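You operate a simulated robot arm through the tools that you are given. There is no shell and no other tool. Be economical: measure what you need, move in short steps, check, and stop when the job is done.

You run a simulated robot arm. Do the job below in one go: nothing can be reset, and whatever is moved stays where it is left.

JOB
Take the sachet tub on the washer top and put it away on the shelf no. 4. Put one of the drink cans from the shelf no. 2 on top of the clog on the washer top. Take the mister and leave it on the board top. Fetch the bag box marked "freezer bags" from the pale worktop top and set it on the washer top. Fetch the terry pad and set it in the drain tray. Take the wide funnel on the board top and put it away on the long end of the sink worktop. Lift the green bin lid open. Do these in any order. Set down upright: sachet tub, drink can, mister, terry pad.

It is judged by the outcome, as a careful person would: the job done as asked, and still so three seconds after it is handed in. It fails if anything else is knocked over, pushed out of place, dropped, spilled or broken. A push-on lid holds only when it is set on centred and level and pressed home; a screw cap is set on level and turned clockwise until tight.

ROBOT AND FRAMES
A 7-joint arm with a fingered hand on a trunk, on a base that drives. Base frame: it is fixed to the floor where the robot stands at the start and does not move with it; the origin is under the middle of the robot, x ahead of it, y to its left, z up. Units: mm, rad, N and s.
With the tool pointing down near the work surface it reaches from about 460 to 940 mm from the robot's upright axis, wherever it stands. Its first joint turns from -2.601 to 2.601 rad. Places, roughly: bag box [-1250, 500, 1000]; board top [-1700, 2100, 900]; clog (25x9x9 cm) [900, 100, 900]; drain tray (25x15x6 cm) [900, 1500, 900]; green bin lid [-1700, 4000, 600]; long end of the sink worktop [800, 2600, 900]; mister [-1250, 500, 1000]; shelf No. 4 [0, -700, 1400]; terry pad (7x5x5 cm) [-1500, 600, 900]; washer top [800, 200, 800]; wide funnel (11x10x9 cm) [-1700, 2100, 900]. Payload 3.5 kg.
The TCP is the grasp point between the finger pads, 30 mm short of the fingertips. In the tool frame z runs along the fingers and y along their closing line. The gripper opens to 104 mm. The gripper's body begins 35 mm behind the TCP. The gripper is a hand of 4 fingers: y runs from the thumb to the fingers, the wrist lies at [-15, -110, -186] in the tool frame, and closing takes about 1.5 s.
Orientation is told as [roll, pitch, yaw] about the base's x, y, z axes, in that order, counted from this pose: with the fingers straight down and the wrist toward the robot, the tool's x, y and z point along [0, 1, 0], [1, 0, 0] and [0, 0, -1] of the base frame.

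CONTROLS
- The arm moves only by the tool send_rows. Its argument "rows" is a list of rows, each a list of 7 numbers: the shift along the tool's x, y, z in mm, then the turn, a rotation vector about the tool's x, y, z in rad, then the closure in counts, from 0 (fully open) to 255 (shut). In form: [[tx, ty, tz, wx, wy, wz, grip], ...]. A call has 1 to 12 rows; each row is the pose to reach, as a shift and turn from the pose commanded when the call began, along the tool's axes at that moment. A row lasts 0.2 s, in which the tool goes at most 50 mm and 0.15 rad; a call with a longer step from one row to the next is refused whole, and so is a gripper value outside its range. Where a pose cannot be reached the arm comes as near as it can. A force on the tool above 40 N (or 10 N above the force at the start of the call, whichever is more), or a blocked arm, ends the call early, and 0.2 s more pass. The fingers move at their own pace (about 45 mm/s each) and stop on an object; they squeeze with about 25 N. The grip force told is the motor's: it shows also when the fingers shut on nothing. Time passes only in rows, and 0.2 s behind the last, so rows that repeat a pose let the fingers close. The reply holds the time, the measured pose of the TCP, the force on the tool along the base axes, the opening and the grip force, in the units named above and with some noise, with the torque about the TCP (base axes, N m) and any sound that the robot's microphone picked up.
- Cameras (640 x 400 px; columns grow to the right, rows downward): "scene" is now at [9.9, 161.7, 1573.6]; the picture's right is [-0.14, -0.99, 0.00], its down [-0.92, 0.13, -0.36] and it looks along [0.36, -0.05, -0.93] (base axes); focal length 214 px, centre (320, 200). "wrist" rides on the gripper at [61, -92, -130] in the tool frame; the picture's right is [-0.81, 0.28, -0.52], its down [-0.53, -0.71, 0.46] and it looks along [-0.24, 0.64, 0.72] (tool axes); focal length 275 px, centre (320, 200). There is no depth. A picture from a camera that has moved, and an enlarged one, comes with that camera's place and axes in the base frame and with its lens.
- get_image(camera): a new picture of that camera. No time passes.
- slide_trunk(by): slides the trunk up (or, below 0, down) by that many mm; the arm and the scene camera ride with it, the base frame stays. It gives what a move gives, with no picture.
- steer(legs): drives the robot by 1 to 6 legs, each [ahead, left, turn to the left] in mm, mm and rad, along the robot's own axes; the way and the turn of a leg run together, so that a leg with both is an arc; at most 1500 mm and 3.142 rad a leg. The arm and the cameras ride along, it lands a little off, and it stops where it bumps. It gives what a move gives.
- preshape(shape): the hand has 4 fingers and takes this shape, open, in about a second: jaw (thumb against the fingers, like two jaws); tri (thumb and two fingers); tip (a fingertip pinch); poke (one finger out to press); point (the index stretched); flat (the hand flat); cup (the hand cupped); fist (a fist). The gripper value then closes the fingers along that shape, each until it touches; the sizes above hold for jaw. It gives what a move gives, with no picture.
- pan_tilt(pan, tilt): turns the head with the scene camera to pan (to the left, within 2.705 rad either way) and tilt (down, from -0.506 to 1.204), counted from straight ahead of the robot. It gives what a move gives.
- inspect(camera, box): a new picture of the part [left, top, right, bottom] of that camera's present view, enlarged. No time passes.
- finish_job(): hands the job in; it is judged then, once.

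Go step by step. Nothing tells you exact positions but the pictures and the camera data: compare them with the known pose of the tool, close in by small moves and look again before you grip or let go. The budget is 196 turns and 182 pictures, counting those below and the enlarged ones. Unless the task says otherwise, let go and move clear before handing in.

The tools are called after "Call:" as name(argument=value, ...) on one line, values as JSON. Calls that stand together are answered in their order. send_rows: Moves the arm, as the interface text tells. Its arguments: {"type":"object","properties":{"rows":{"type":"array"}},"required":["rows"]} The other tools are called the same way: slide_trunk (by) slides the trunk up or down; preshape (shape) gives the hand a shape; steer (legs) drives the base; pan_tilt (pan, tilt) turns the head that bears the scene camera; get_image (camera) takes a picture; inspect (camera, box) takes an enlarged picture of a part of a camera's view; finish_job () hands the job in.

At the start:

```text
clock: 0.0
tool_pos: [276.2, -409.1, 1000.1]
tcp_rot: [-0.002, 0.0, 0.0]
ft_force: [-0.3, 1.1, 0.3]
torque: [-0.02, 0.01, -0.01]
grip_width: 103.6
gripper_force: 0.2
shape: jaw
trunk travel left (down, up): [-650.0, 60.0]
robot x, y, heading: [2.6, -0.2, 0.002]
head pan, tilt: [-0.14, 1.201]
```

scene: 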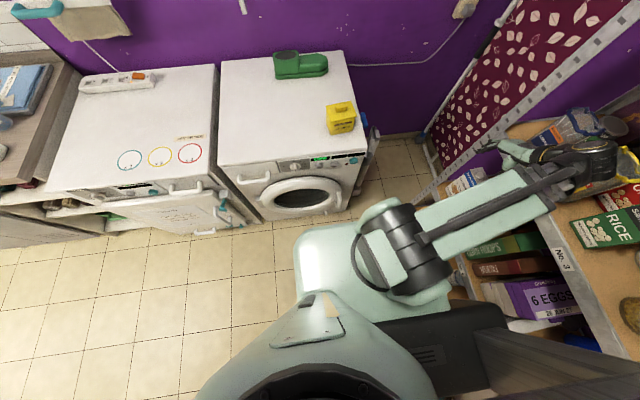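
wrist: 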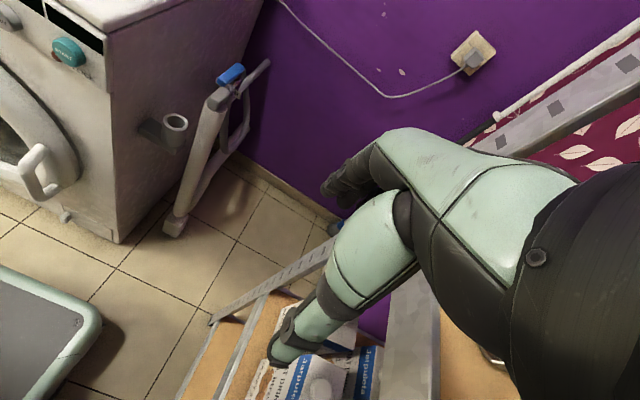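

I see the washer ahead with the green clog and the yellow sachet tub, and the shelves to the right. I'll look around first.

Call:
pan_tilt(pan=-1.5, tilt=0.5)

Call:
get_image(camera="scene")

Call:
pan_tilt(pan=0.0, tilt=0.6)

Call:
get_image(camera="scene")

Call:
pan_tilt(pan=1.3, tilt=0.5)

Call:
get_image(camera="scene")

Call:
pan_tilt(pan=2.6, tilt=0.5)

Call:
get_image(camera="scene")

```text
clock: 1.5
tool_pos: [276.2, -410.5, 999.6]
tcp_rot: [0.0, 0.001, -0.001]
ft_force: [0.1, 0.4, -0.5]
torque: [-0.01, -0.02, 0.03]
grip_width: 103.5
gripper_force: 0.1
shape: jaw
trunk travel left (down, up): [-650.0, 60.0]
robot x, y, heading: [-0.4, 0.0, 0.002]
head pan, tilt: [-1.499, 0.499]
```

```text
179 pictures are left
camera scene: at [-38.9, 78.7, 1627.3], right [-1.0, -0.07, 0.0], down [-0.03, 0.48, -0.88], along [0.06, -0.88, -0.48], focal length 214 px, centre (320, 200)
```

scene: 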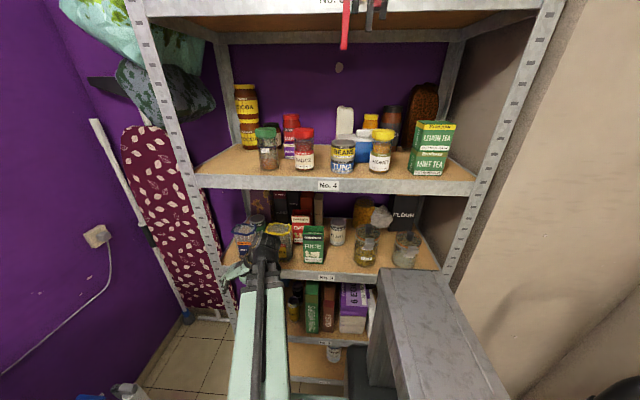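

```text
clock: 3.1
tool_pos: [275.9, -410.1, 999.9]
tcp_rot: [0.001, 0.0, 0.001]
ft_force: [0.5, 0.7, 0.0]
torque: [0.01, 0.01, -0.02]
grip_width: 103.7
gripper_force: 0.1
shape: jaw
trunk travel left (down, up): [-650.0, 60.0]
robot x, y, heading: [-0.3, -0.7, -0.001]
head pan, tilt: [0.0, 0.6]
```

```text
178 pictures are left
camera scene: at [42.9, 169.4, 1618.3], right [0.0, -1.0, 0.0], down [-0.56, 0.0, -0.83], along [0.83, 0.0, -0.56], focal length 214 px, centre (320, 200)
```

scene: 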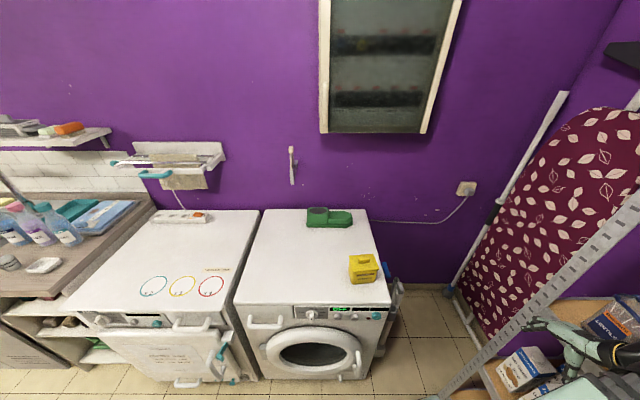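

```text
clock: 4.6
tool_pos: [275.6, -408.7, 1000.2]
tcp_rot: [-0.001, 0.0, 0.0]
ft_force: [-0.1, -0.8, 0.3]
torque: [0.0, -0.02, -0.02]
grip_width: 103.5
gripper_force: 0.1
shape: jaw
trunk travel left (down, up): [-650.0, 60.0]
robot x, y, heading: [-1.6, 2.6, 0.001]
head pan, tilt: [1.3, 0.499]
```

```text
177 pictures are left
camera scene: at [-21.1, 257.1, 1627.3], right [0.96, -0.27, 0.0], down [-0.13, -0.46, -0.88], along [0.24, 0.85, -0.48], focal length 214 px, centre (320, 200)
```

scene: 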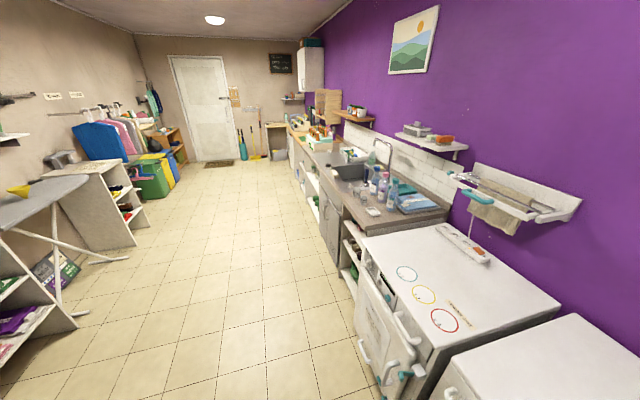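

```text
clock: 6.0
tool_pos: [276.7, -409.0, 999.5]
tcp_rot: [-0.001, 0.0, -0.001]
ft_force: [0.1, 0.1, 0.3]
torque: [-0.01, -0.04, -0.01]
grip_width: 103.7
gripper_force: 0.2
shape: jaw
trunk travel left (down, up): [-650.0, 60.0]
robot x, y, heading: [0.4, -0.4, -0.001]
head pan, tilt: [2.601, 0.499]
```

```text
176 pictures are left
camera scene: at [-123.5, 216.4, 1627.3], right [0.52, 0.86, 0.0], down [0.41, -0.25, -0.88], along [-0.75, 0.45, -0.48], focal length 214 px, centre (320, 200)
```

scene: 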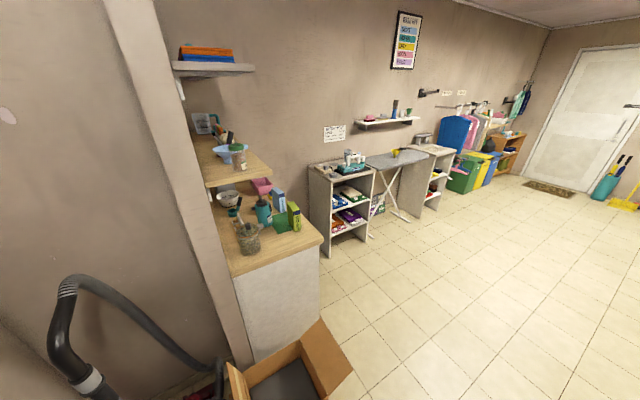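

Next I'll look closely at the shelves and the washer top.

Call:
pan_tilt(pan=-1.5, tilt=0.5)

Call:
inspect(camera="scene", box=[180, 60, 500, 260])

Call:
inspect(camera="scene", box=[220, 200, 460, 400])

Call:
pan_tilt(pan=0, tilt=0.6)

Call:
inspect(camera="scene", box=[240, 190, 400, 330])

```text
clock: 9.4
tool_pos: [275.9, -409.1, 999.1]
tcp_rot: [-0.001, 0.0, 0.0]
ft_force: [0.5, 0.4, 0.3]
torque: [0.01, 0.0, 0.03]
grip_width: 103.6
gripper_force: 0.0
shape: jaw
trunk travel left (down, up): [-650.0, 60.0]
robot x, y, heading: [1.6, -0.3, 0.003]
head pan, tilt: [-1.499, 0.499]
```

```text
2.00 times, centred on (340, 160) of scene
camera zoom: at [-39.0, 78.7, 1627.3], right [-1.0, -0.07, 0.0], down [-0.03, 0.48, -0.88], along [0.06, -0.88, -0.48], focal length 429 px, centre (280, 280)
```

zoom: 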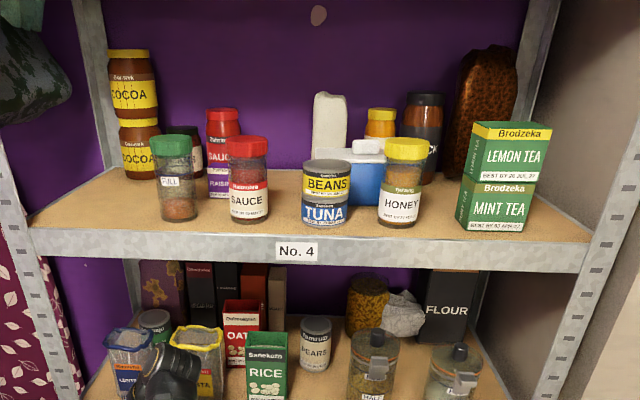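

```text
2.00 times, centred on (340, 300) of scene
camera zoom: at [-39.0, 78.7, 1627.3], right [-1.0, -0.07, 0.0], down [-0.03, 0.48, -0.88], along [0.06, -0.88, -0.48], focal length 429 px, centre (280, 0)
```

zoom: 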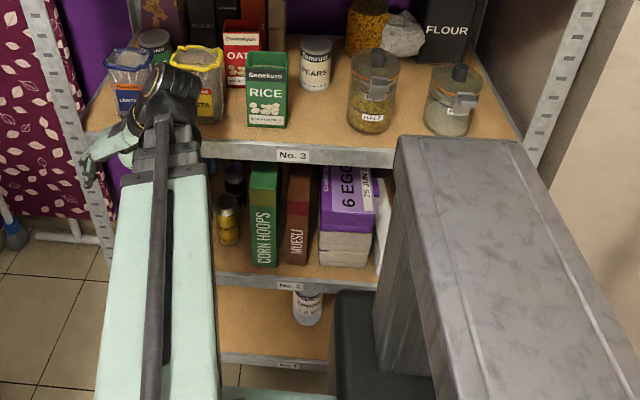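

```text
clock: 11.0
tool_pos: [276.9, -409.0, 999.1]
tcp_rot: [-0.001, -0.001, 0.0]
ft_force: [0.2, 0.2, -0.2]
torque: [-0.02, -0.02, -0.02]
grip_width: 103.7
gripper_force: 0.1
shape: jaw
trunk travel left (down, up): [-650.0, 60.0]
robot x, y, heading: [3.1, -0.7, 0.002]
head pan, tilt: [0.0, 0.6]
```

```text
2.86 times, centred on (320, 260) of scene
camera zoom: at [42.9, 169.4, 1618.3], right [0.0, -1.0, 0.0], down [-0.56, 0.0, -0.83], along [0.83, 0.0, -0.56], focal length 613 px, centre (320, 29)
```

zoom: 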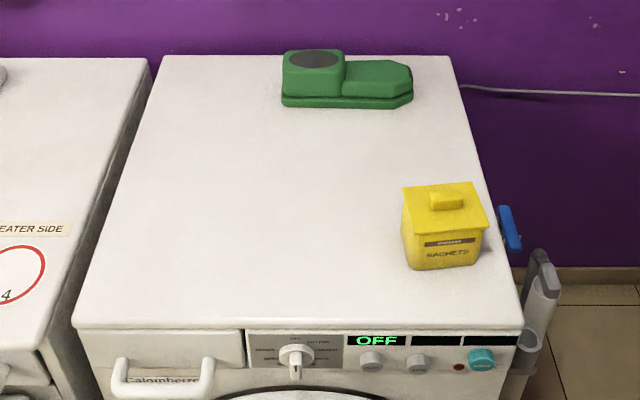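

The yellow tub stands on the washer's right side and looks about 110 mm wide with a knob on its lid. I'll bring the hand above it for a close look.

Call:
send_rows(rows=[[32, 20, -8, 0, 0, 0, 0], [64, 40, -16, 0, 0, 0, 0], [96, 60, -24, 0, 0, 0, 0], [128, 80, -32, 0, 0, 0, 0], [160, 100, -40, 0, 0, 0, 0], [192, 120, -48, 0, 0, 0, 0], [224, 140, -56, 0, 0, 0, 0], [256, 160, -64, 0, 0, 0, 0], [288, 180, -72, 0, 0, 0, 0], [320, 200, -80, 0, 0, 0, 0], [352, 220, -88, 0, 0, 0, 0], [384, 240, -96, 0, 0, 0, 0]])

Call:
get_image(camera="wrist")

Call:
get_image(camera="scene")

```text
clock: 13.6
tool_pos: [545.1, -27.4, 1106.2]
tcp_rot: [-0.001, 0.001, 0.001]
ft_force: [-0.1, -0.6, 0.2]
torque: [0.02, -0.02, -0.01]
grip_width: 103.7
gripper_force: 0.1
shape: jaw
out of reach, approached as far as the arm can: row 2, 3, 4, 5, 6, 7, 8, 9, 10, 11, 12
trunk travel left (down, up): [-650.0, 60.0]
robot x, y, heading: [-0.9, -1.2, -0.002]
head pan, tilt: [0.0, 0.6]
```

```text
172 pictures are left
camera wrist: at [454.5, 32.9, 1236.5], right [0.28, -0.81, 0.52], down [-0.71, -0.53, -0.45], along [0.64, -0.24, -0.73], focal length 275 px, centre (320, 200)
```

wrist: 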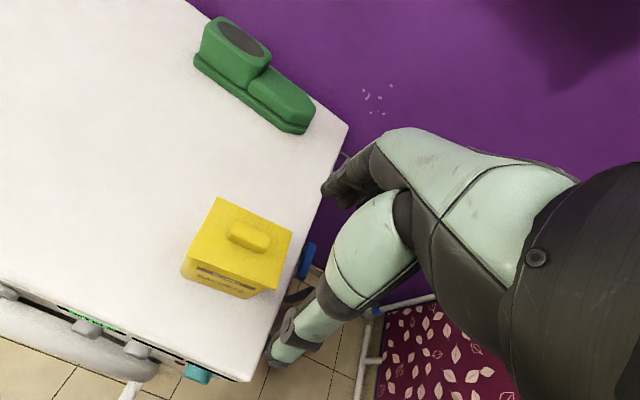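

```text
171 pictures are left
camera scene: at [43.0, 169.9, 1618.2], right [0.0, -1.0, 0.0], down [-0.56, 0.0, -0.83], along [0.83, 0.0, -0.56], focal length 214 px, centre (320, 200)
```

scene: 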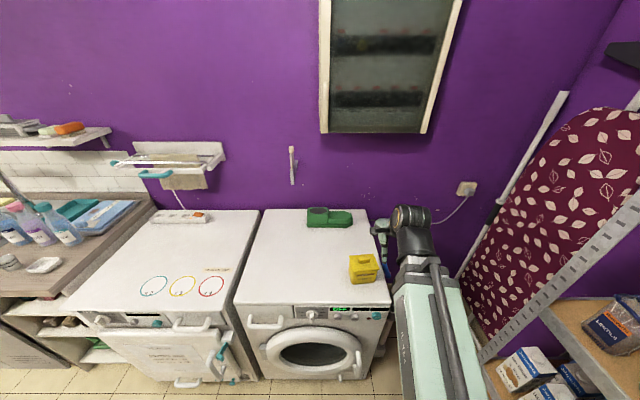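

From two views the tub knob is near (590, 3, 973) and the washer top is near z≈890. Before gripping I'll test how high the arm reaches with the tool down, for shelf 4.

Call:
slide_trunk(by=60)

Call:
send_rows(rows=[[0, 10, -40, 0, 0, 0, 0], [0, 20, -80, 0, 0, 0, 0], [0, 30, -120, 0, 0, 0, 0], [0, 40, -160, 0, 0, 0, 0], [0, 50, -200, 0, 0, 0, 0], [0, 60, -240, 0, 0, 0, 0], [0, 70, -280, 0, 0, 0, 0], [0, 80, -320, 0, 0, 0, 0], [0, 80, -360, 0, 0, 0, 0], [0, 80, -400, 0, 0, 0, 0]])

```text
clock: 14.6
tool_pos: [546.2, -29.0, 1167.1]
tcp_rot: [0.0, 0.001, 0.001]
ft_force: [0.0, -0.6, 0.1]
torque: [-0.01, 0.01, 0.0]
grip_width: 103.8
gripper_force: 0.0
shape: jaw
trunk travel left (down, up): [-710.0, 0.0]
robot x, y, heading: [-3.1, -1.7, 0.002]
head pan, tilt: [0.0, 0.6]
```

```text
clock: 16.8
tool_pos: [627.7, -29.8, 1563.5]
tcp_rot: [0.0, 0.003, -0.001]
ft_force: [1.0, 0.4, -0.4]
torque: [0.03, -0.02, -0.01]
grip_width: 103.8
gripper_force: 0.1
shape: jaw
out of reach, approached as far as the arm can: row 10
trunk travel left (down, up): [-710.0, 0.0]
robot x, y, heading: [1.1, 0.1, -0.001]
head pan, tilt: [0.0, 0.6]
```

High reach is fine (1563 with tool down). Now down to above the tub.

Call:
send_rows(rows=[[0, 0, 45, 0, 0, 0, 0], [4, -4, 90, 0, 0, 0, 0], [8, -8, 135, 0, 0, 0, 0], [12, -12, 180, 0, 0, 0, 0], [16, -16, 225, 0, 0, 0, 0], [20, -20, 270, 0, 0, 0, 0], [24, -24, 315, 0, 0, 0, 0], [28, -28, 360, 0, 0, 0, 0], [32, -32, 405, 0, 0, 0, 0], [33, -36, 450, 0, 0, 0, 0], [33, -38, 490, 0, 0, 0, 0], [33, -38, 490, 0, 0, 0, 0]])

Call:
get_image(camera="wrist")

Call:
inspect(camera="scene", box=[280, 190, 440, 330])

```text
clock: 19.4
tool_pos: [593.8, 2.4, 1073.7]
tcp_rot: [0.001, 0.0, -0.001]
ft_force: [-0.3, -1.4, -1.0]
torque: [0.0, 0.0, 0.0]
grip_width: 103.7
gripper_force: 0.0
shape: jaw
trunk travel left (down, up): [-710.0, 0.0]
robot x, y, heading: [-1.5, -2.1, 0.006]
head pan, tilt: [0.0, 0.6]
```

```text
170 pictures are left
camera wrist: at [503.1, 62.5, 1203.9], right [0.28, -0.81, 0.52], down [-0.71, -0.53, -0.45], along [0.64, -0.24, -0.73], focal length 275 px, centre (320, 200)
```

wrist: 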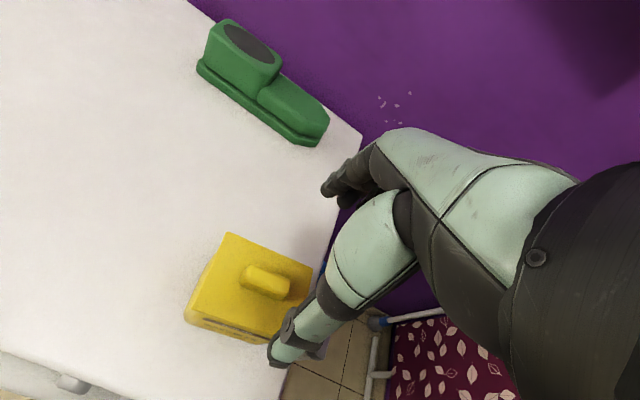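

```text
2.86 times, centred on (360, 260) of scene
camera zoom: at [42.9, 169.5, 1678.2], right [0.0, -1.0, 0.0], down [-0.56, 0.0, -0.83], along [0.83, 0.0, -0.56], focal length 613 px, centre (206, 29)
```

zoom: 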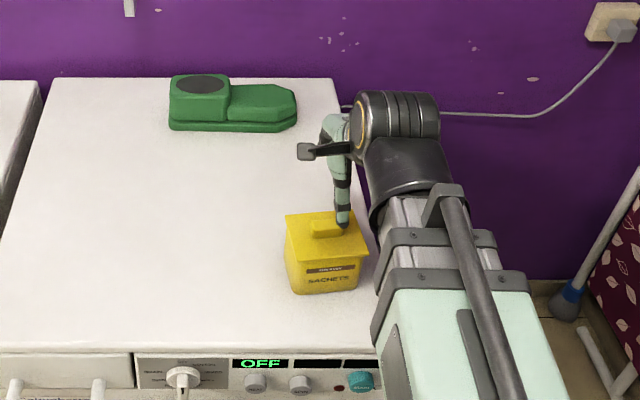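

The hand is centred over the tub, so I descend to the lid level and then close.

Call:
send_rows(rows=[[0, -1, 40, 0, 0, 0, 0], [0, -2, 80, 0, 0, 0, 0], [0, -3, 110, 0, 0, 0, 0], [0, -3, 124, 0, 0, 0, 0], [0, -3, 124, 0, 0, 0, 0]])

Call:
get_image(camera="wrist")

Call:
inspect(camera="scene", box=[320, 210, 420, 290])

```text
clock: 20.6
tool_pos: [591.8, 1.2, 946.0]
tcp_rot: [0.0, 0.0, 0.0]
ft_force: [2.5, 0.7, 3.1]
torque: [0.01, -0.22, 0.0]
grip_width: 103.8
gripper_force: 0.0
shape: jaw
trunk travel left (down, up): [-710.0, 0.0]
robot x, y, heading: [-0.0, 0.5, 0.004]
head pan, tilt: [0.0, 0.6]
```

```text
168 pictures are left
camera wrist: at [499.6, 62.2, 1076.2], right [0.28, -0.81, 0.52], down [-0.71, -0.53, -0.45], along [0.64, -0.24, -0.73], focal length 275 px, centre (320, 200)
```

wrist: 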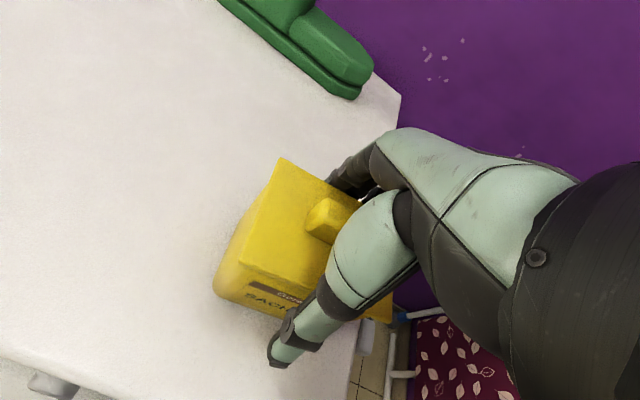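

```text
5.00 times, centred on (370, 250) of scene
camera zoom: at [42.9, 169.6, 1678.3], right [0.0, -1.0, 0.0], down [-0.56, 0.0, -0.83], along [0.83, 0.0, -0.56], focal length 1072 px, centre (70, -50)
```

zoom: 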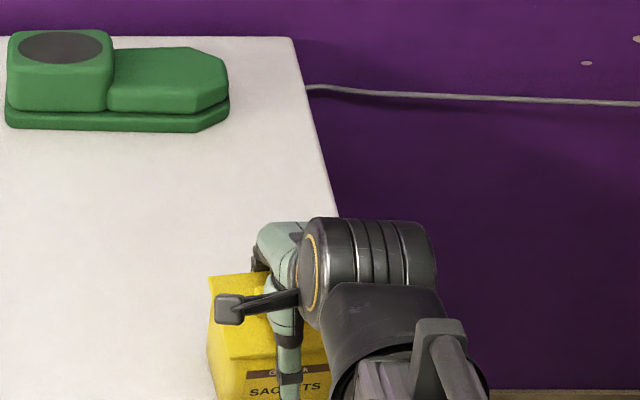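

Light contact at the palm shows; I'll raise a few mm and close.

Call:
send_rows(rows=[[0, 0, -6, 0, 0, 0, 0], [0, 0, -6, 0, 0, 0, 255], [0, 0, -6, 0, 0, 0, 255], [0, 0, -6, 0, 0, 0, 255], [0, 0, -6, 0, 0, 0, 255], [0, 0, -6, 0, 0, 0, 255], [0, 0, -6, 0, 0, 0, 255], [0, 0, -6, 0, 0, 0, 255], [0, 0, -6, 0, 0, 0, 255]])

Call:
get_image(camera="wrist")

```text
clock: 22.6
tool_pos: [590.4, 0.7, 952.4]
tcp_rot: [-0.002, 0.002, -0.001]
ft_force: [0.1, -0.1, -1.4]
torque: [0.0, -0.01, 0.01]
grip_width: 68.5
gripper_force: 24.5
shape: jaw
trunk travel left (down, up): [-710.0, 0.0]
robot x, y, heading: [-2.3, 2.6, 0.001]
head pan, tilt: [0.0, 0.6]
heard: snap
```

```text
166 pictures are left
camera wrist: at [499.5, 62.2, 1083.0], right [0.28, -0.81, 0.52], down [-0.71, -0.53, -0.45], along [0.64, -0.24, -0.73], focal length 275 px, centre (320, 200)
```

wrist: 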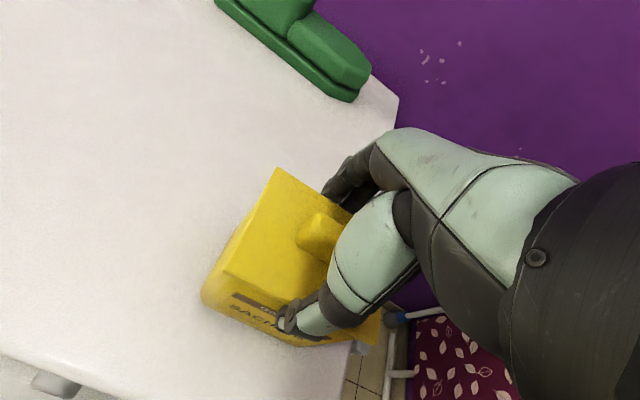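

A "snap" was heard, so I'll check the lid up close before lifting.

Call:
inspect(camera="wrist", box=[190, 150, 400, 360])

Call:
inspect(camera="scene", box=[345, 240, 405, 290])

```text
1.90 times, centred on (295, 255) of wrist
camera zoom: at [499.5, 62.2, 1083.0], right [0.28, -0.81, 0.52], down [-0.71, -0.53, -0.45], along [0.64, -0.24, -0.73], focal length 524 px, centre (368, 95)
```

zoom: 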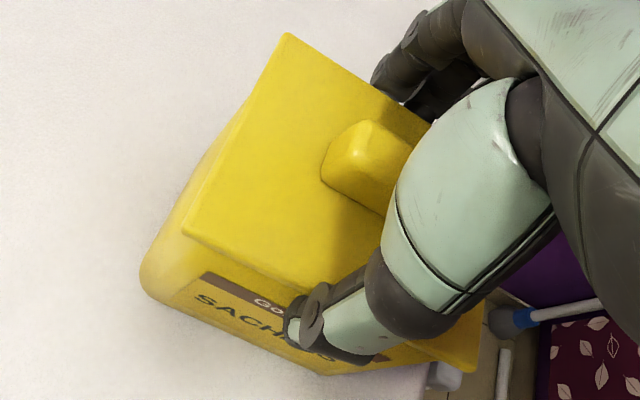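

```text
8.00 times, centred on (375, 265) of scene
camera zoom: at [43.1, 169.5, 1678.2], right [0.0, -1.0, 0.0], down [-0.56, 0.0, -0.83], along [0.83, 0.0, -0.56], focal length 1716 px, centre (-120, -320)
```

zoom: 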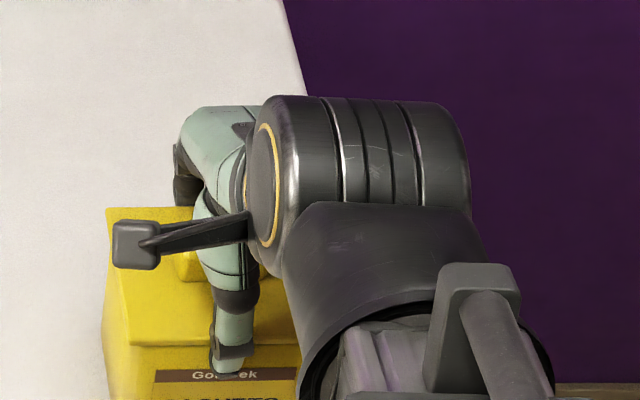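

I'll release, rise and look whether the lid still sits properly.

Call:
send_rows(rows=[[0, 0, 0, 0, 0, 0, 0], [0, 0, 0, 0, 0, 0, 0], [0, 0, 0, 0, 0, 0, 0], [0, 0, 0, 0, 0, 0, 0], [0, 0, 0, 0, 0, 0, 0], [0, 0, -40, 0, 0, 0, 0], [0, 0, -80, 0, 0, 0, 0], [60, 0, -100, 0, 0, 0, 0], [110, 0, -100, 0, 0, 0, 0]])

Call:
inspect(camera="scene", box=[330, 230, 410, 290])

Call:
get_image(camera="wrist")

```text
refused: row 8 steps farther than a row can; nothing moved
```

```text
6.67 times, centred on (370, 260) of scene
camera zoom: at [43.1, 169.5, 1678.2], right [0.0, -1.0, 0.0], down [-0.56, 0.0, -0.83], along [0.83, 0.0, -0.56], focal length 1430 px, centre (-13, -200)
```

zoom: 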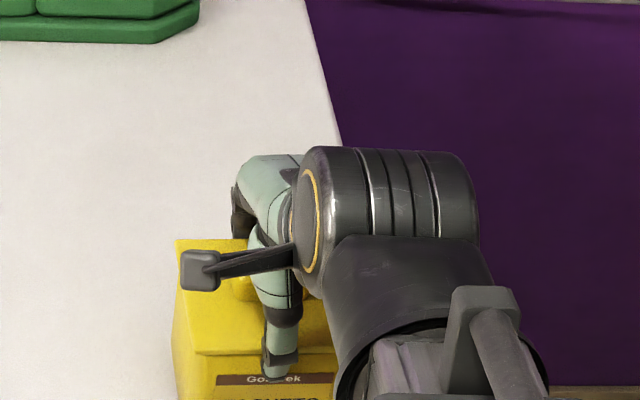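

```text
162 pictures are left
camera wrist: at [499.5, 62.2, 1083.0], right [0.28, -0.81, 0.52], down [-0.71, -0.53, -0.45], along [0.64, -0.24, -0.73], focal length 275 px, centre (320, 200)
```

wrist: 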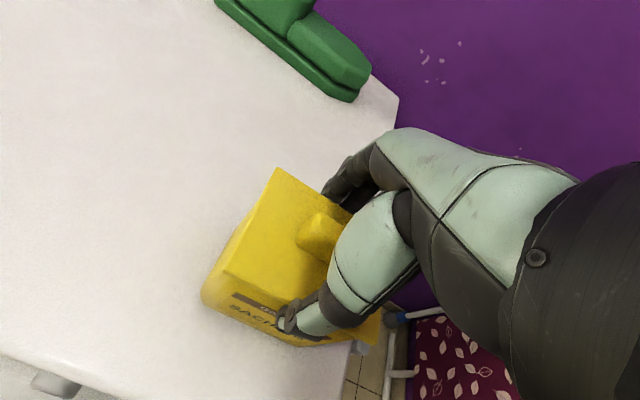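

Call:
send_rows(rows=[[0, 0, 0, 0, 0, 0, 0], [0, 0, 0, 0, 0, 0, 0], [0, 0, 0, 0, 0, 0, 0], [0, 0, 0, 0, 0, 0, 0], [0, 0, 0, 0, 0, 0, 0], [0, 0, -40, 0, 0, 0, 0], [0, 0, -80, 0, 0, 0, 0], [40, 0, -90, 0, 0, 0, 0], [80, 0, -100, 0, 0, 0, 0], [110, 0, -100, 0, 0, 0, 0]])

Call:
get_image(camera="wrist")

Call:
inspect(camera="scene", box=[330, 230, 410, 290])

```text
clock: 24.8
tool_pos: [588.8, 115.4, 1052.3]
tcp_rot: [-0.001, 0.0, 0.0]
ft_force: [1.1, 0.0, -0.3]
torque: [0.01, 0.0, 0.0]
grip_width: 103.6
gripper_force: 0.1
shape: jaw
trunk travel left (down, up): [-710.0, 0.0]
robot x, y, heading: [1.7, -2.0, -0.003]
head pan, tilt: [0.0, 0.6]
heard: snap
```

```text
161 pictures are left
camera wrist: at [498.2, 177.0, 1182.8], right [0.28, -0.81, 0.52], down [-0.71, -0.53, -0.45], along [0.64, -0.24, -0.73], focal length 275 px, centre (320, 200)
```

wrist: 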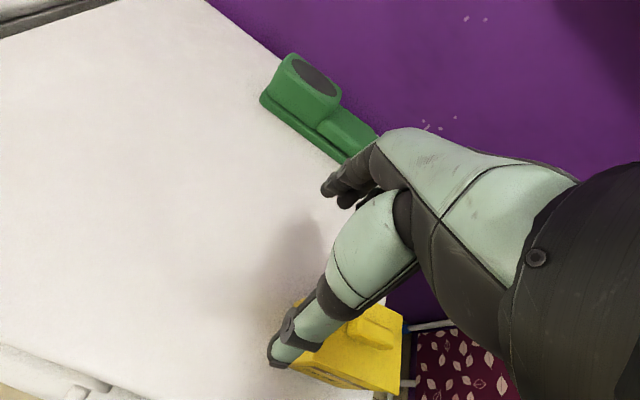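

```text
6.67 times, centred on (370, 260) of scene
camera zoom: at [43.0, 169.8, 1678.2], right [0.0, -1.0, 0.0], down [-0.56, 0.0, -0.83], along [0.83, 0.0, -0.56], focal length 1430 px, centre (-13, -200)
```

zoom: 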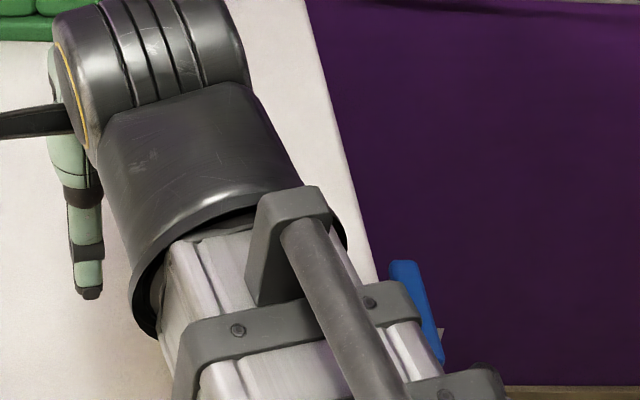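

A snap came on release too. I'll test whether the hand itself snaps, and move to see the tub clearly.

Call:
send_rows(rows=[[40, -10, -20, 0, 0, 0, 255], [80, -20, -20, 0, 0, 0, 255], [110, -20, -20, 0, 0, 0, 255], [110, -20, -20, 0, 0, 0, 255], [110, -20, -20, 0, 0, 0, 255], [110, -20, -20, 0, 0, 0, 255], [110, -20, -20, 0, 0, 0, 255], [110, -20, -20, 0, 0, 0, 255]])

Call:
inspect(camera="scene", box=[330, 230, 410, 290])

Call:
send_rows(rows=[[0, 0, 0, 0, 0, 0, 0], [0, 0, 0, 0, 0, 0, 0], [0, 0, 0, 0, 0, 0, 0], [0, 0, 0, 0, 0, 0, 0], [0, 0, 0, 0, 0, 0, 0], [0, 0, 0, 0, 0, 0, 0]])

```text
clock: 26.6
tool_pos: [569.5, 222.9, 1071.4]
tcp_rot: [0.0, 0.001, -0.002]
ft_force: [-0.4, -0.1, 0.4]
torque: [0.01, -0.03, -0.02]
grip_width: 0.0
gripper_force: 24.4
shape: jaw
trunk travel left (down, up): [-710.0, 0.0]
robot x, y, heading: [2.7, -0.8, -0.004]
head pan, tilt: [0.0, 0.6]
```

```text
6.67 times, centred on (370, 260) of scene
camera zoom: at [42.9, 169.6, 1678.2], right [0.0, -1.0, 0.0], down [-0.56, 0.0, -0.83], along [0.83, 0.0, -0.56], focal length 1430 px, centre (-13, -200)
```

zoom: 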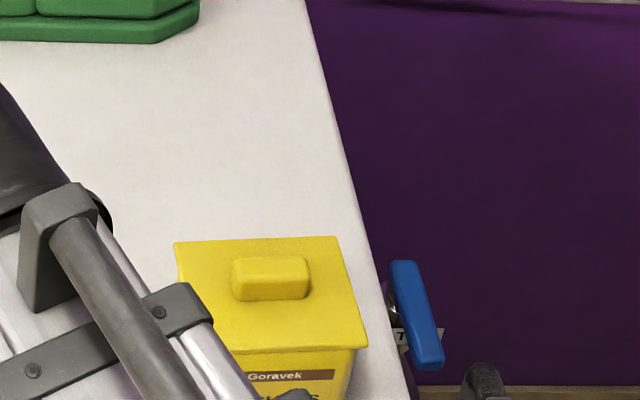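

```text
clock: 28.0
tool_pos: [567.5, 224.3, 1071.1]
tcp_rot: [-0.001, 0.001, -0.001]
ft_force: [-0.2, 0.8, -0.3]
torque: [0.0, -0.02, 0.02]
grip_width: 103.5
gripper_force: 0.0
shape: jaw
trunk travel left (down, up): [-710.0, 0.0]
robot x, y, heading: [-1.0, 5.7, -0.0]
head pan, tilt: [0.0, 0.6]
```

The arm partly hides it; I'll move the arm off and look again.

Call:
send_rows(rows=[[40, 0, -20, 0, 0, 0, 0], [80, 0, -40, 0, 0, 0, 0], [120, -10, -60, 0, 0, 0, 0], [160, -20, -60, 0, 0, 0, 0], [200, -40, -60, 0, 0, 0, 0]])

Call:
inspect(camera="scene", box=[340, 245, 400, 285])

```text
clock: 29.2
tool_pos: [528.5, 424.2, 1134.7]
tcp_rot: [0.0, 0.002, 0.001]
ft_force: [0.1, 0.1, 1.3]
torque: [-0.01, -0.02, 0.0]
grip_width: 103.4
gripper_force: 0.0
shape: jaw
trunk travel left (down, up): [-710.0, 0.0]
robot x, y, heading: [-5.1, 3.3, 0.002]
head pan, tilt: [0.0, 0.6]
```

```text
10.00 times, centred on (370, 265) of scene
camera zoom: at [42.7, 170.1, 1678.2], right [0.0, -1.0, 0.0], down [-0.56, 0.0, -0.83], along [0.83, 0.0, -0.56], focal length 2145 px, centre (-180, -450)
```

zoom: 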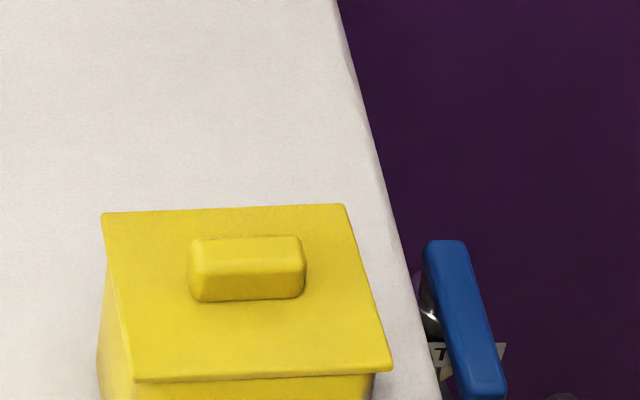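

The tub stands level with its lid on. To be sure the lid is home I'll press the knob gently with closed fingers.

Call:
send_rows(rows=[[-35, 4, 0, 0, 0, 0, 255], [-70, 8, 0, 0, 0, 0, 255], [-105, 12, 0, 0, 0, 0, 255], [-140, 16, 0, 0, 0, 0, 255], [-175, 20, 0, 0, 0, 0, 255], [-210, 24, 10, 0, 0, 0, 255], [-245, 29, 20, 0, 0, 0, 255], [-280, 33, 30, 0, 0, 0, 255], [-315, 37, 40, 0, 0, 0, 255], [-350, 42, 50, 0, 0, 0, 255], [-385, 46, 60, 0, 0, 0, 255], [-420, 51, 75, 0, 0, 0, 255]])

Call:
inspect(camera="scene", box=[320, 220, 420, 290])

Call:
get_image(camera="wrist")

```text
clock: 31.8
tool_pos: [580.5, 5.2, 1058.6]
tcp_rot: [0.0, 0.002, 0.002]
ft_force: [-0.5, 0.1, -0.3]
torque: [-0.01, -0.01, -0.01]
grip_width: 0.0
gripper_force: 25.1
shape: jaw
trunk travel left (down, up): [-710.0, 0.0]
robot x, y, heading: [0.3, 0.7, 0.0]
head pan, tilt: [0.0, 0.6]
```

```text
5.71 times, centred on (370, 255) of scene
camera zoom: at [43.0, 169.1, 1678.3], right [0.0, -1.0, 0.0], down [-0.56, 0.0, -0.83], along [0.83, 0.0, -0.56], focal length 1226 px, centre (34, -114)
```

zoom: 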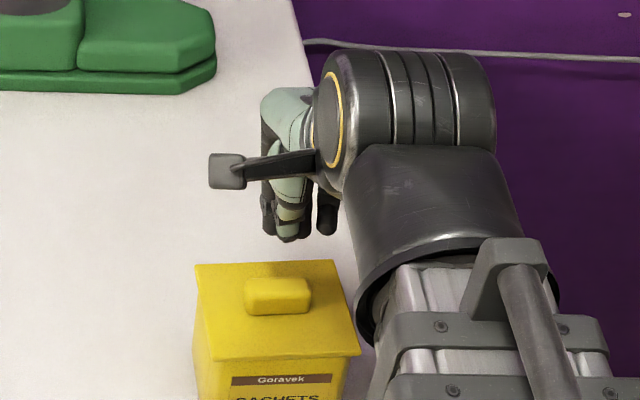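

```text
156 pictures are left
camera wrist: at [490.7, 66.8, 1188.4], right [0.28, -0.81, 0.52], down [-0.71, -0.53, -0.45], along [0.64, -0.24, -0.73], focal length 275 px, centre (320, 200)
```

wrist: 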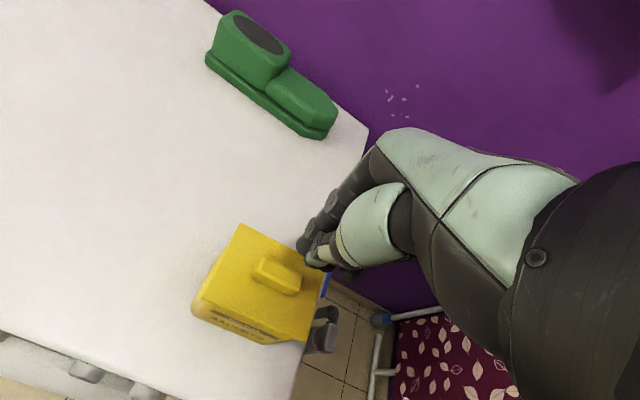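

Call:
send_rows(rows=[[0, 0, 15, 0, 0, 0, 255], [0, 0, 30, 0, 0, 0, 255], [0, 0, 38, 0, 0, 0, 255], [0, 0, 44, 0, 0, 0, 255], [0, 0, 48, 0, 0, 0, 255], [0, 0, 52, 0, 0, 0, 255], [0, 0, 56, 0, 0, 0, 255]])

```text
clock: 33.4
tool_pos: [580.7, 3.4, 1002.9]
tcp_rot: [0.0, 0.001, -0.001]
ft_force: [0.3, 0.2, -0.2]
torque: [-0.01, 0.02, -0.01]
grip_width: 0.0
gripper_force: 25.1
shape: jaw
trunk travel left (down, up): [-710.0, 0.0]
robot x, y, heading: [-1.0, -3.8, 0.002]
head pan, tilt: [0.0, 0.6]
```

Call:
send_rows(rows=[[0, 0, 3, 0, 0, 0, 255], [0, 0, 6, 0, 0, 0, 255], [0, 0, 9, 0, 0, 0, 255], [0, 0, 12, 0, 0, 0, 255], [0, 0, 15, 0, 0, 0, 255], [0, 0, 18, 0, 0, 0, 255], [0, 0, 21, 0, 0, 0, 255], [0, 0, 24, 0, 0, 0, 255]])

Call:
inspect(camera="scene", box=[320, 220, 420, 290])

```text
clock: 34.5
tool_pos: [582.0, 3.1, 994.0]
tcp_rot: [0.001, -0.011, -0.002]
ft_force: [-1.0, 0.5, 23.0]
torque: [0.14, -0.08, -0.05]
grip_width: 0.0
gripper_force: 25.4
shape: jaw
trunk travel left (down, up): [-710.0, 0.0]
robot x, y, heading: [-2.1, 1.1, -0.001]
head pan, tilt: [0.0, 0.6]
stopped in row 5: the force on the tool passed its limit (the readings are from after the stop); the commanded pose is now the measured one
```

```text
5.71 times, centred on (370, 255) of scene
camera zoom: at [41.1, 169.5, 1678.5], right [0.0, -1.0, 0.0], down [-0.56, 0.0, -0.83], along [0.83, 0.0, -0.56], focal length 1226 px, centre (34, -114)
```

zoom: 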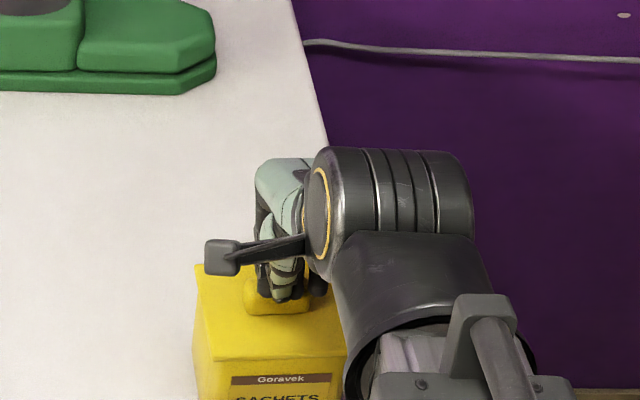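

The lid is firmly home (pressed with over 20 N, no movement). Now I'll rise, open, straddle and grip with limited closure.

Call:
send_rows(rows=[[0, 0, -35, 0, 0, 0, 255], [0, 2, -70, 0, 0, 0, 0], [0, 4, -70, 0, 0, 0, 0], [0, 4, -70, 0, 0, 0, 0], [0, 4, -70, 0, 0, 0, 0], [0, 4, -70, 0, 0, 0, 0], [0, 4, -70, 0, 0, 0, 0], [0, 4, -70, 0, 0, 0, 0], [0, 4, -30, 0, 0, 0, 0], [0, 4, 10, 0, 0, 0, 0], [0, 4, 43, 0, 0, 0, 0], [0, 4, 43, 0, 0, 0, 0]])

Call:
send_rows(rows=[[0, 0, 0, 0, 0, 0, 60], [0, 0, 0, 0, 0, 0, 80], [0, 0, 0, 0, 0, 0, 88], [0, 0, 0, 0, 0, 0, 90], [0, 0, 0, 0, 0, 0, 92], [0, 0, 0, 0, 0, 0, 92], [0, 0, 0, 0, 0, 0, 92]])

```text
clock: 37.1
tool_pos: [583.3, 3.5, 949.7]
tcp_rot: [0.0, -0.01, -0.002]
ft_force: [1.1, 0.0, 0.7]
torque: [0.03, -0.01, 0.01]
grip_width: 103.8
gripper_force: 0.2
shape: jaw
trunk travel left (down, up): [-710.0, 0.0]
robot x, y, heading: [0.2, 0.3, -0.001]
head pan, tilt: [0.0, 0.6]
```

```text
clock: 38.7
tool_pos: [582.5, 3.5, 949.9]
tcp_rot: [0.001, -0.007, -0.001]
ft_force: [0.3, 0.4, -0.8]
torque: [0.01, -0.02, 0.0]
grip_width: 69.7
gripper_force: 25.2
shape: jaw
trunk travel left (down, up): [-710.0, 0.0]
robot x, y, heading: [-1.1, 0.9, -0.002]
head pan, tilt: [0.0, 0.6]
heard: snap
```

Gripped. Lift gently and check the whole tub comes.

Call:
send_rows(rows=[[0, 0, -15, 0, 0, 0, 92], [0, 0, -40, 0, 0, 0, 92], [0, 0, -70, 0, 0, 0, 92], [0, 0, -100, 0, 0, 0, 92], [0, 0, -100, 0, 0, 0, 92]])

Call:
get_image(camera="wrist")

Call:
get_image(camera="scene")

```text
clock: 39.9
tool_pos: [588.7, 1.7, 1051.7]
tcp_rot: [0.001, -0.008, -0.002]
ft_force: [0.6, 0.6, -1.2]
torque: [0.01, 0.03, -0.02]
grip_width: 69.7
gripper_force: 25.0
shape: jaw
trunk travel left (down, up): [-710.0, 0.0]
robot x, y, heading: [-2.7, -1.9, 0.001]
head pan, tilt: [0.0, 0.6]
```

```text
154 pictures are left
camera wrist: at [496.7, 63.4, 1181.2], right [0.27, -0.81, 0.52], down [-0.71, -0.53, -0.46], along [0.65, -0.24, -0.72], focal length 275 px, centre (320, 200)
```

wrist: 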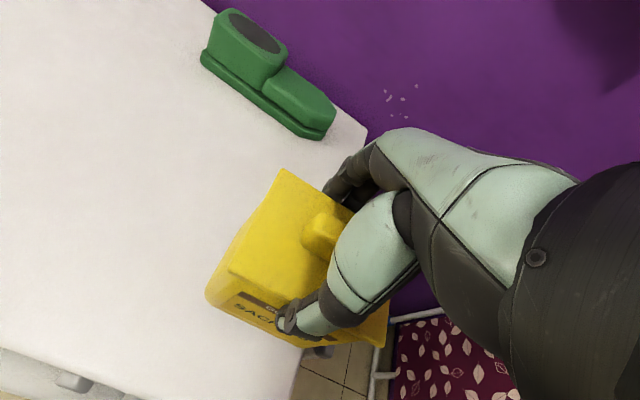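

```text
153 pictures are left
camera scene: at [43.1, 169.5, 1678.2], right [0.0, -1.0, 0.0], down [-0.56, 0.0, -0.83], along [0.83, 0.0, -0.56], focal length 214 px, centre (320, 200)
```

scene: 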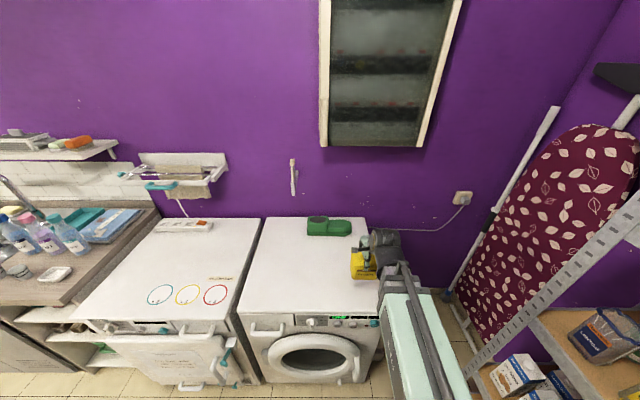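

The tub is held. Raise it high, shift the base left, then turn to face the shelf.

Call:
send_rows(rows=[[0, 0, -40, 0, 0, 0, 92], [0, 2, -80, 0, 0, 0, 92], [0, 4, -120, 0, 0, 0, 92], [0, 6, -160, 0, 0, 0, 92], [0, 8, -200, 0, 0, 0, 92], [0, 10, -240, 0, 0, 0, 92], [0, 12, -280, 0, 0, 0, 92], [0, 14, -320, 0, 0, 0, 92], [0, 16, -360, 0, 0, 0, 92], [0, 18, -400, 0, 0, 0, 92], [0, 20, -440, 0, 0, 0, 92], [0, 22, -470, 0, 0, 0, 92]])

Call:
steer(legs=[[0, 300, 0], [0, 0, -1.571]])

Call:
pan_tilt(pan=0, tilt=0.5)

Call:
get_image(camera="scene")

Call:
get_image(camera="wrist")

```text
clock: 42.5
tool_pos: [600.9, 1.5, 1521.5]
tcp_rot: [0.002, -0.007, -0.002]
ft_force: [-0.4, -0.2, -1.3]
torque: [0.01, -0.02, 0.01]
grip_width: 69.4
gripper_force: 25.5
shape: jaw
trunk travel left (down, up): [-710.0, 0.0]
robot x, y, heading: [1.8, -2.6, 0.0]
head pan, tilt: [0.0, 0.6]
```

```text
clock: 48.4
tool_pos: [2.8, -307.0, 1520.8]
tcp_rot: [0.001, -0.007, -1.572]
ft_force: [0.3, 0.9, -1.5]
torque: [0.0, -0.03, 0.02]
grip_width: 68.8
gripper_force: 25.3
shape: jaw
trunk travel left (down, up): [-710.0, 0.0]
robot x, y, heading: [-0.2, 294.7, -1.567]
head pan, tilt: [0.0, 0.6]
```

```text
clock: 49.0
tool_pos: [2.1, -306.1, 1520.8]
tcp_rot: [0.002, -0.007, -1.571]
ft_force: [-0.3, 0.3, -0.7]
torque: [0.01, -0.03, 0.02]
grip_width: 69.1
gripper_force: 25.3
shape: jaw
trunk travel left (down, up): [-710.0, 0.0]
robot x, y, heading: [-1.0, 290.5, -1.567]
head pan, tilt: [0.0, 0.499]
```

```text
152 pictures are left
camera scene: at [169.4, 247.4, 1687.3], right [-1.0, 0.0, 0.0], down [0.0, 0.48, -0.88], along [0.0, -0.88, -0.48], focal length 214 px, centre (320, 200)
```

scene: 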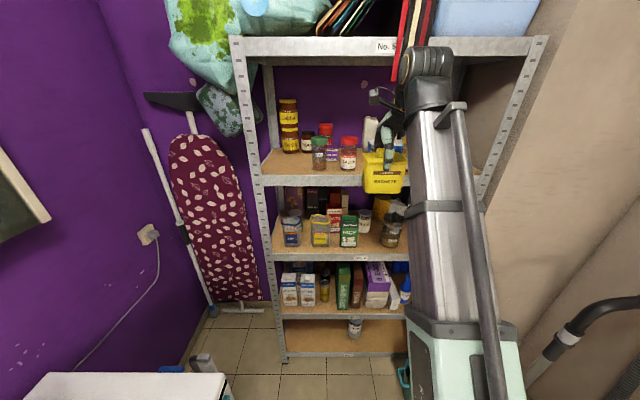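

```text
151 pictures are left
camera wrist: at [64.5, -214.0, 1650.0], right [-0.81, -0.27, 0.52], down [-0.53, 0.71, -0.46], along [-0.24, -0.65, -0.72], focal length 275 px, centre (320, 200)
```

wrist: 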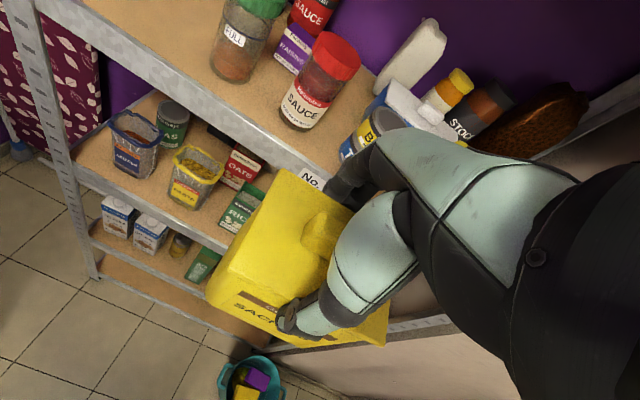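

Call:
inspect(camera="scene", box=[230, 80, 430, 205])

Call:
inspect(camera="scene", box=[260, 200, 440, 350])

```text
3.20 times, centred on (330, 142) of scene
camera zoom: at [169.4, 247.4, 1687.3], right [-1.0, 0.0, 0.0], down [0.0, 0.48, -0.88], along [0.0, -0.88, -0.48], focal length 686 px, centre (288, 384)
```

zoom: 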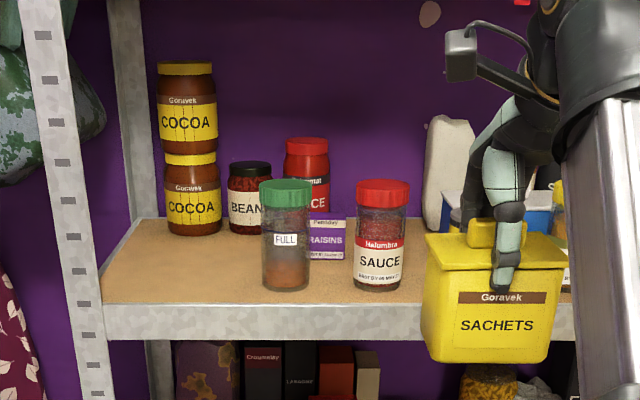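

```text
2.67 times, centred on (350, 275) of scene
camera zoom: at [169.4, 247.4, 1687.3], right [-1.0, 0.0, 0.0], down [0.0, 0.48, -0.88], along [0.0, -0.88, -0.48], focal length 572 px, centre (240, 0)
```

zoom: 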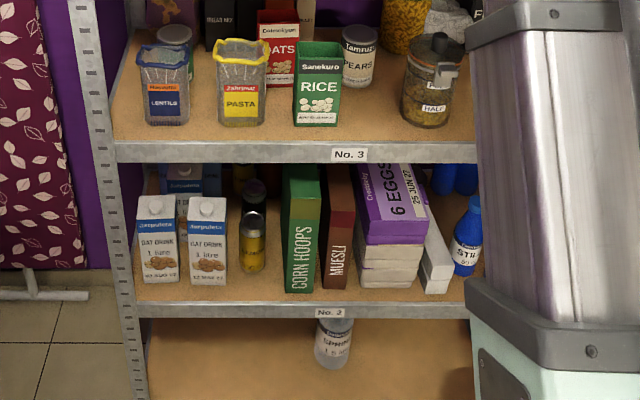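

Shelf 4's surface is about z=1385, front edge y≈−510, with a free patch at its left (x 205–385). I'll shift the tub laterally outside the shelf first.

Call:
send_rows(rows=[[37, 0, 3, 0, 0, 0, 92], [74, 0, 6, 0, 0, 0, 92], [111, 0, 9, 0, 0, 0, 92], [148, 0, 12, 0, 0, 0, 92], [185, 0, 15, 0, 0, 0, 92], [222, 0, 18, 0, 0, 0, 92], [259, 0, 20, 0, 0, 0, 92], [295, 0, 20, 0, 0, 0, 92], [295, 0, 20, 0, 0, 0, 92]])

Call:
get_image(camera="scene")

Call:
get_image(camera="wrist")

```text
clock: 51.0
tool_pos: [298.7, -308.4, 1499.2]
tcp_rot: [0.001, -0.009, -1.57]
ft_force: [-0.1, -0.9, -1.6]
torque: [0.03, -0.01, -0.01]
grip_width: 68.8
gripper_force: 25.1
shape: jaw
trunk travel left (down, up): [-710.0, 0.0]
robot x, y, heading: [1.4, 296.3, -1.566]
head pan, tilt: [0.0, 0.499]
```

```text
148 pictures are left
camera scene: at [169.1, 247.3, 1687.3], right [-1.0, 0.0, 0.0], down [0.0, 0.48, -0.88], along [0.0, -0.88, -0.48], focal length 214 px, centre (320, 200)
```

scene: 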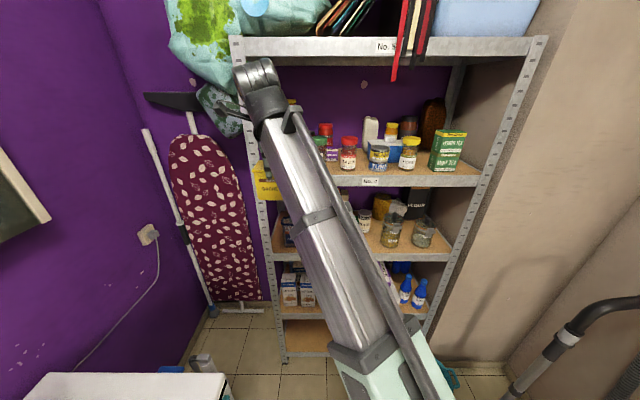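

```text
147 pictures are left
camera wrist: at [360.6, -215.0, 1628.5], right [-0.81, -0.27, 0.52], down [-0.53, 0.71, -0.46], along [-0.24, -0.65, -0.72], focal length 275 px, centre (320, 200)
```

wrist: 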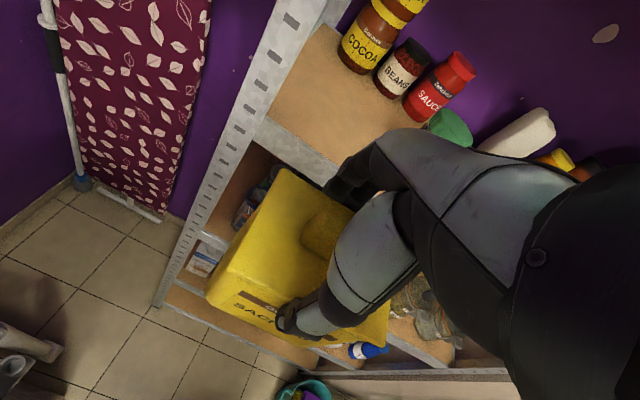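

Call:
steer(legs=[[262, 0, 0]])

Call:
get_image(camera="wrist")

Call:
get_image(camera="scene")

```text
clock: 52.9
tool_pos: [307.4, -567.0, 1498.2]
tcp_rot: [0.001, -0.009, -1.56]
ft_force: [-0.3, -0.1, -1.9]
torque: [0.0, -0.02, 0.01]
grip_width: 68.8
gripper_force: 25.0
shape: jaw
trunk travel left (down, up): [-710.0, 0.0]
robot x, y, heading: [0.6, 32.3, -1.561]
head pan, tilt: [0.0, 0.499]
```

```text
146 pictures are left
camera wrist: at [368.0, -474.6, 1628.0], right [-0.81, -0.28, 0.52], down [-0.54, 0.7, -0.46], along [-0.24, -0.65, -0.72], focal length 275 px, centre (320, 200)
```

wrist: 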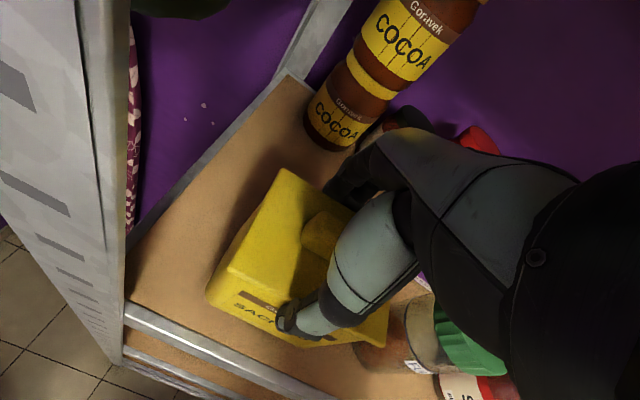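

```text
145 pictures are left
camera scene: at [171.7, -14.3, 1687.3], right [-1.0, -0.01, 0.0], down [-0.01, 0.48, -0.88], along [0.01, -0.88, -0.48], focal length 214 px, centre (320, 200)
```

scene: 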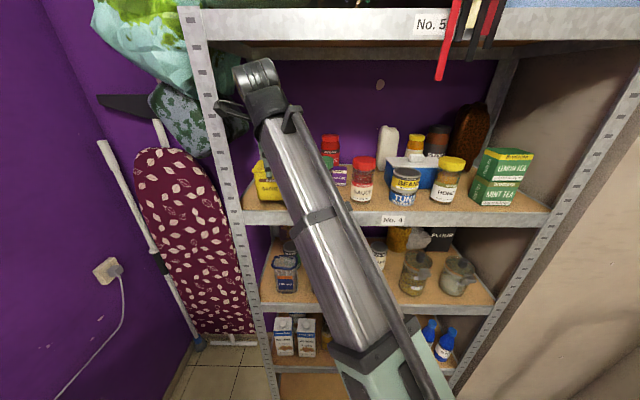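

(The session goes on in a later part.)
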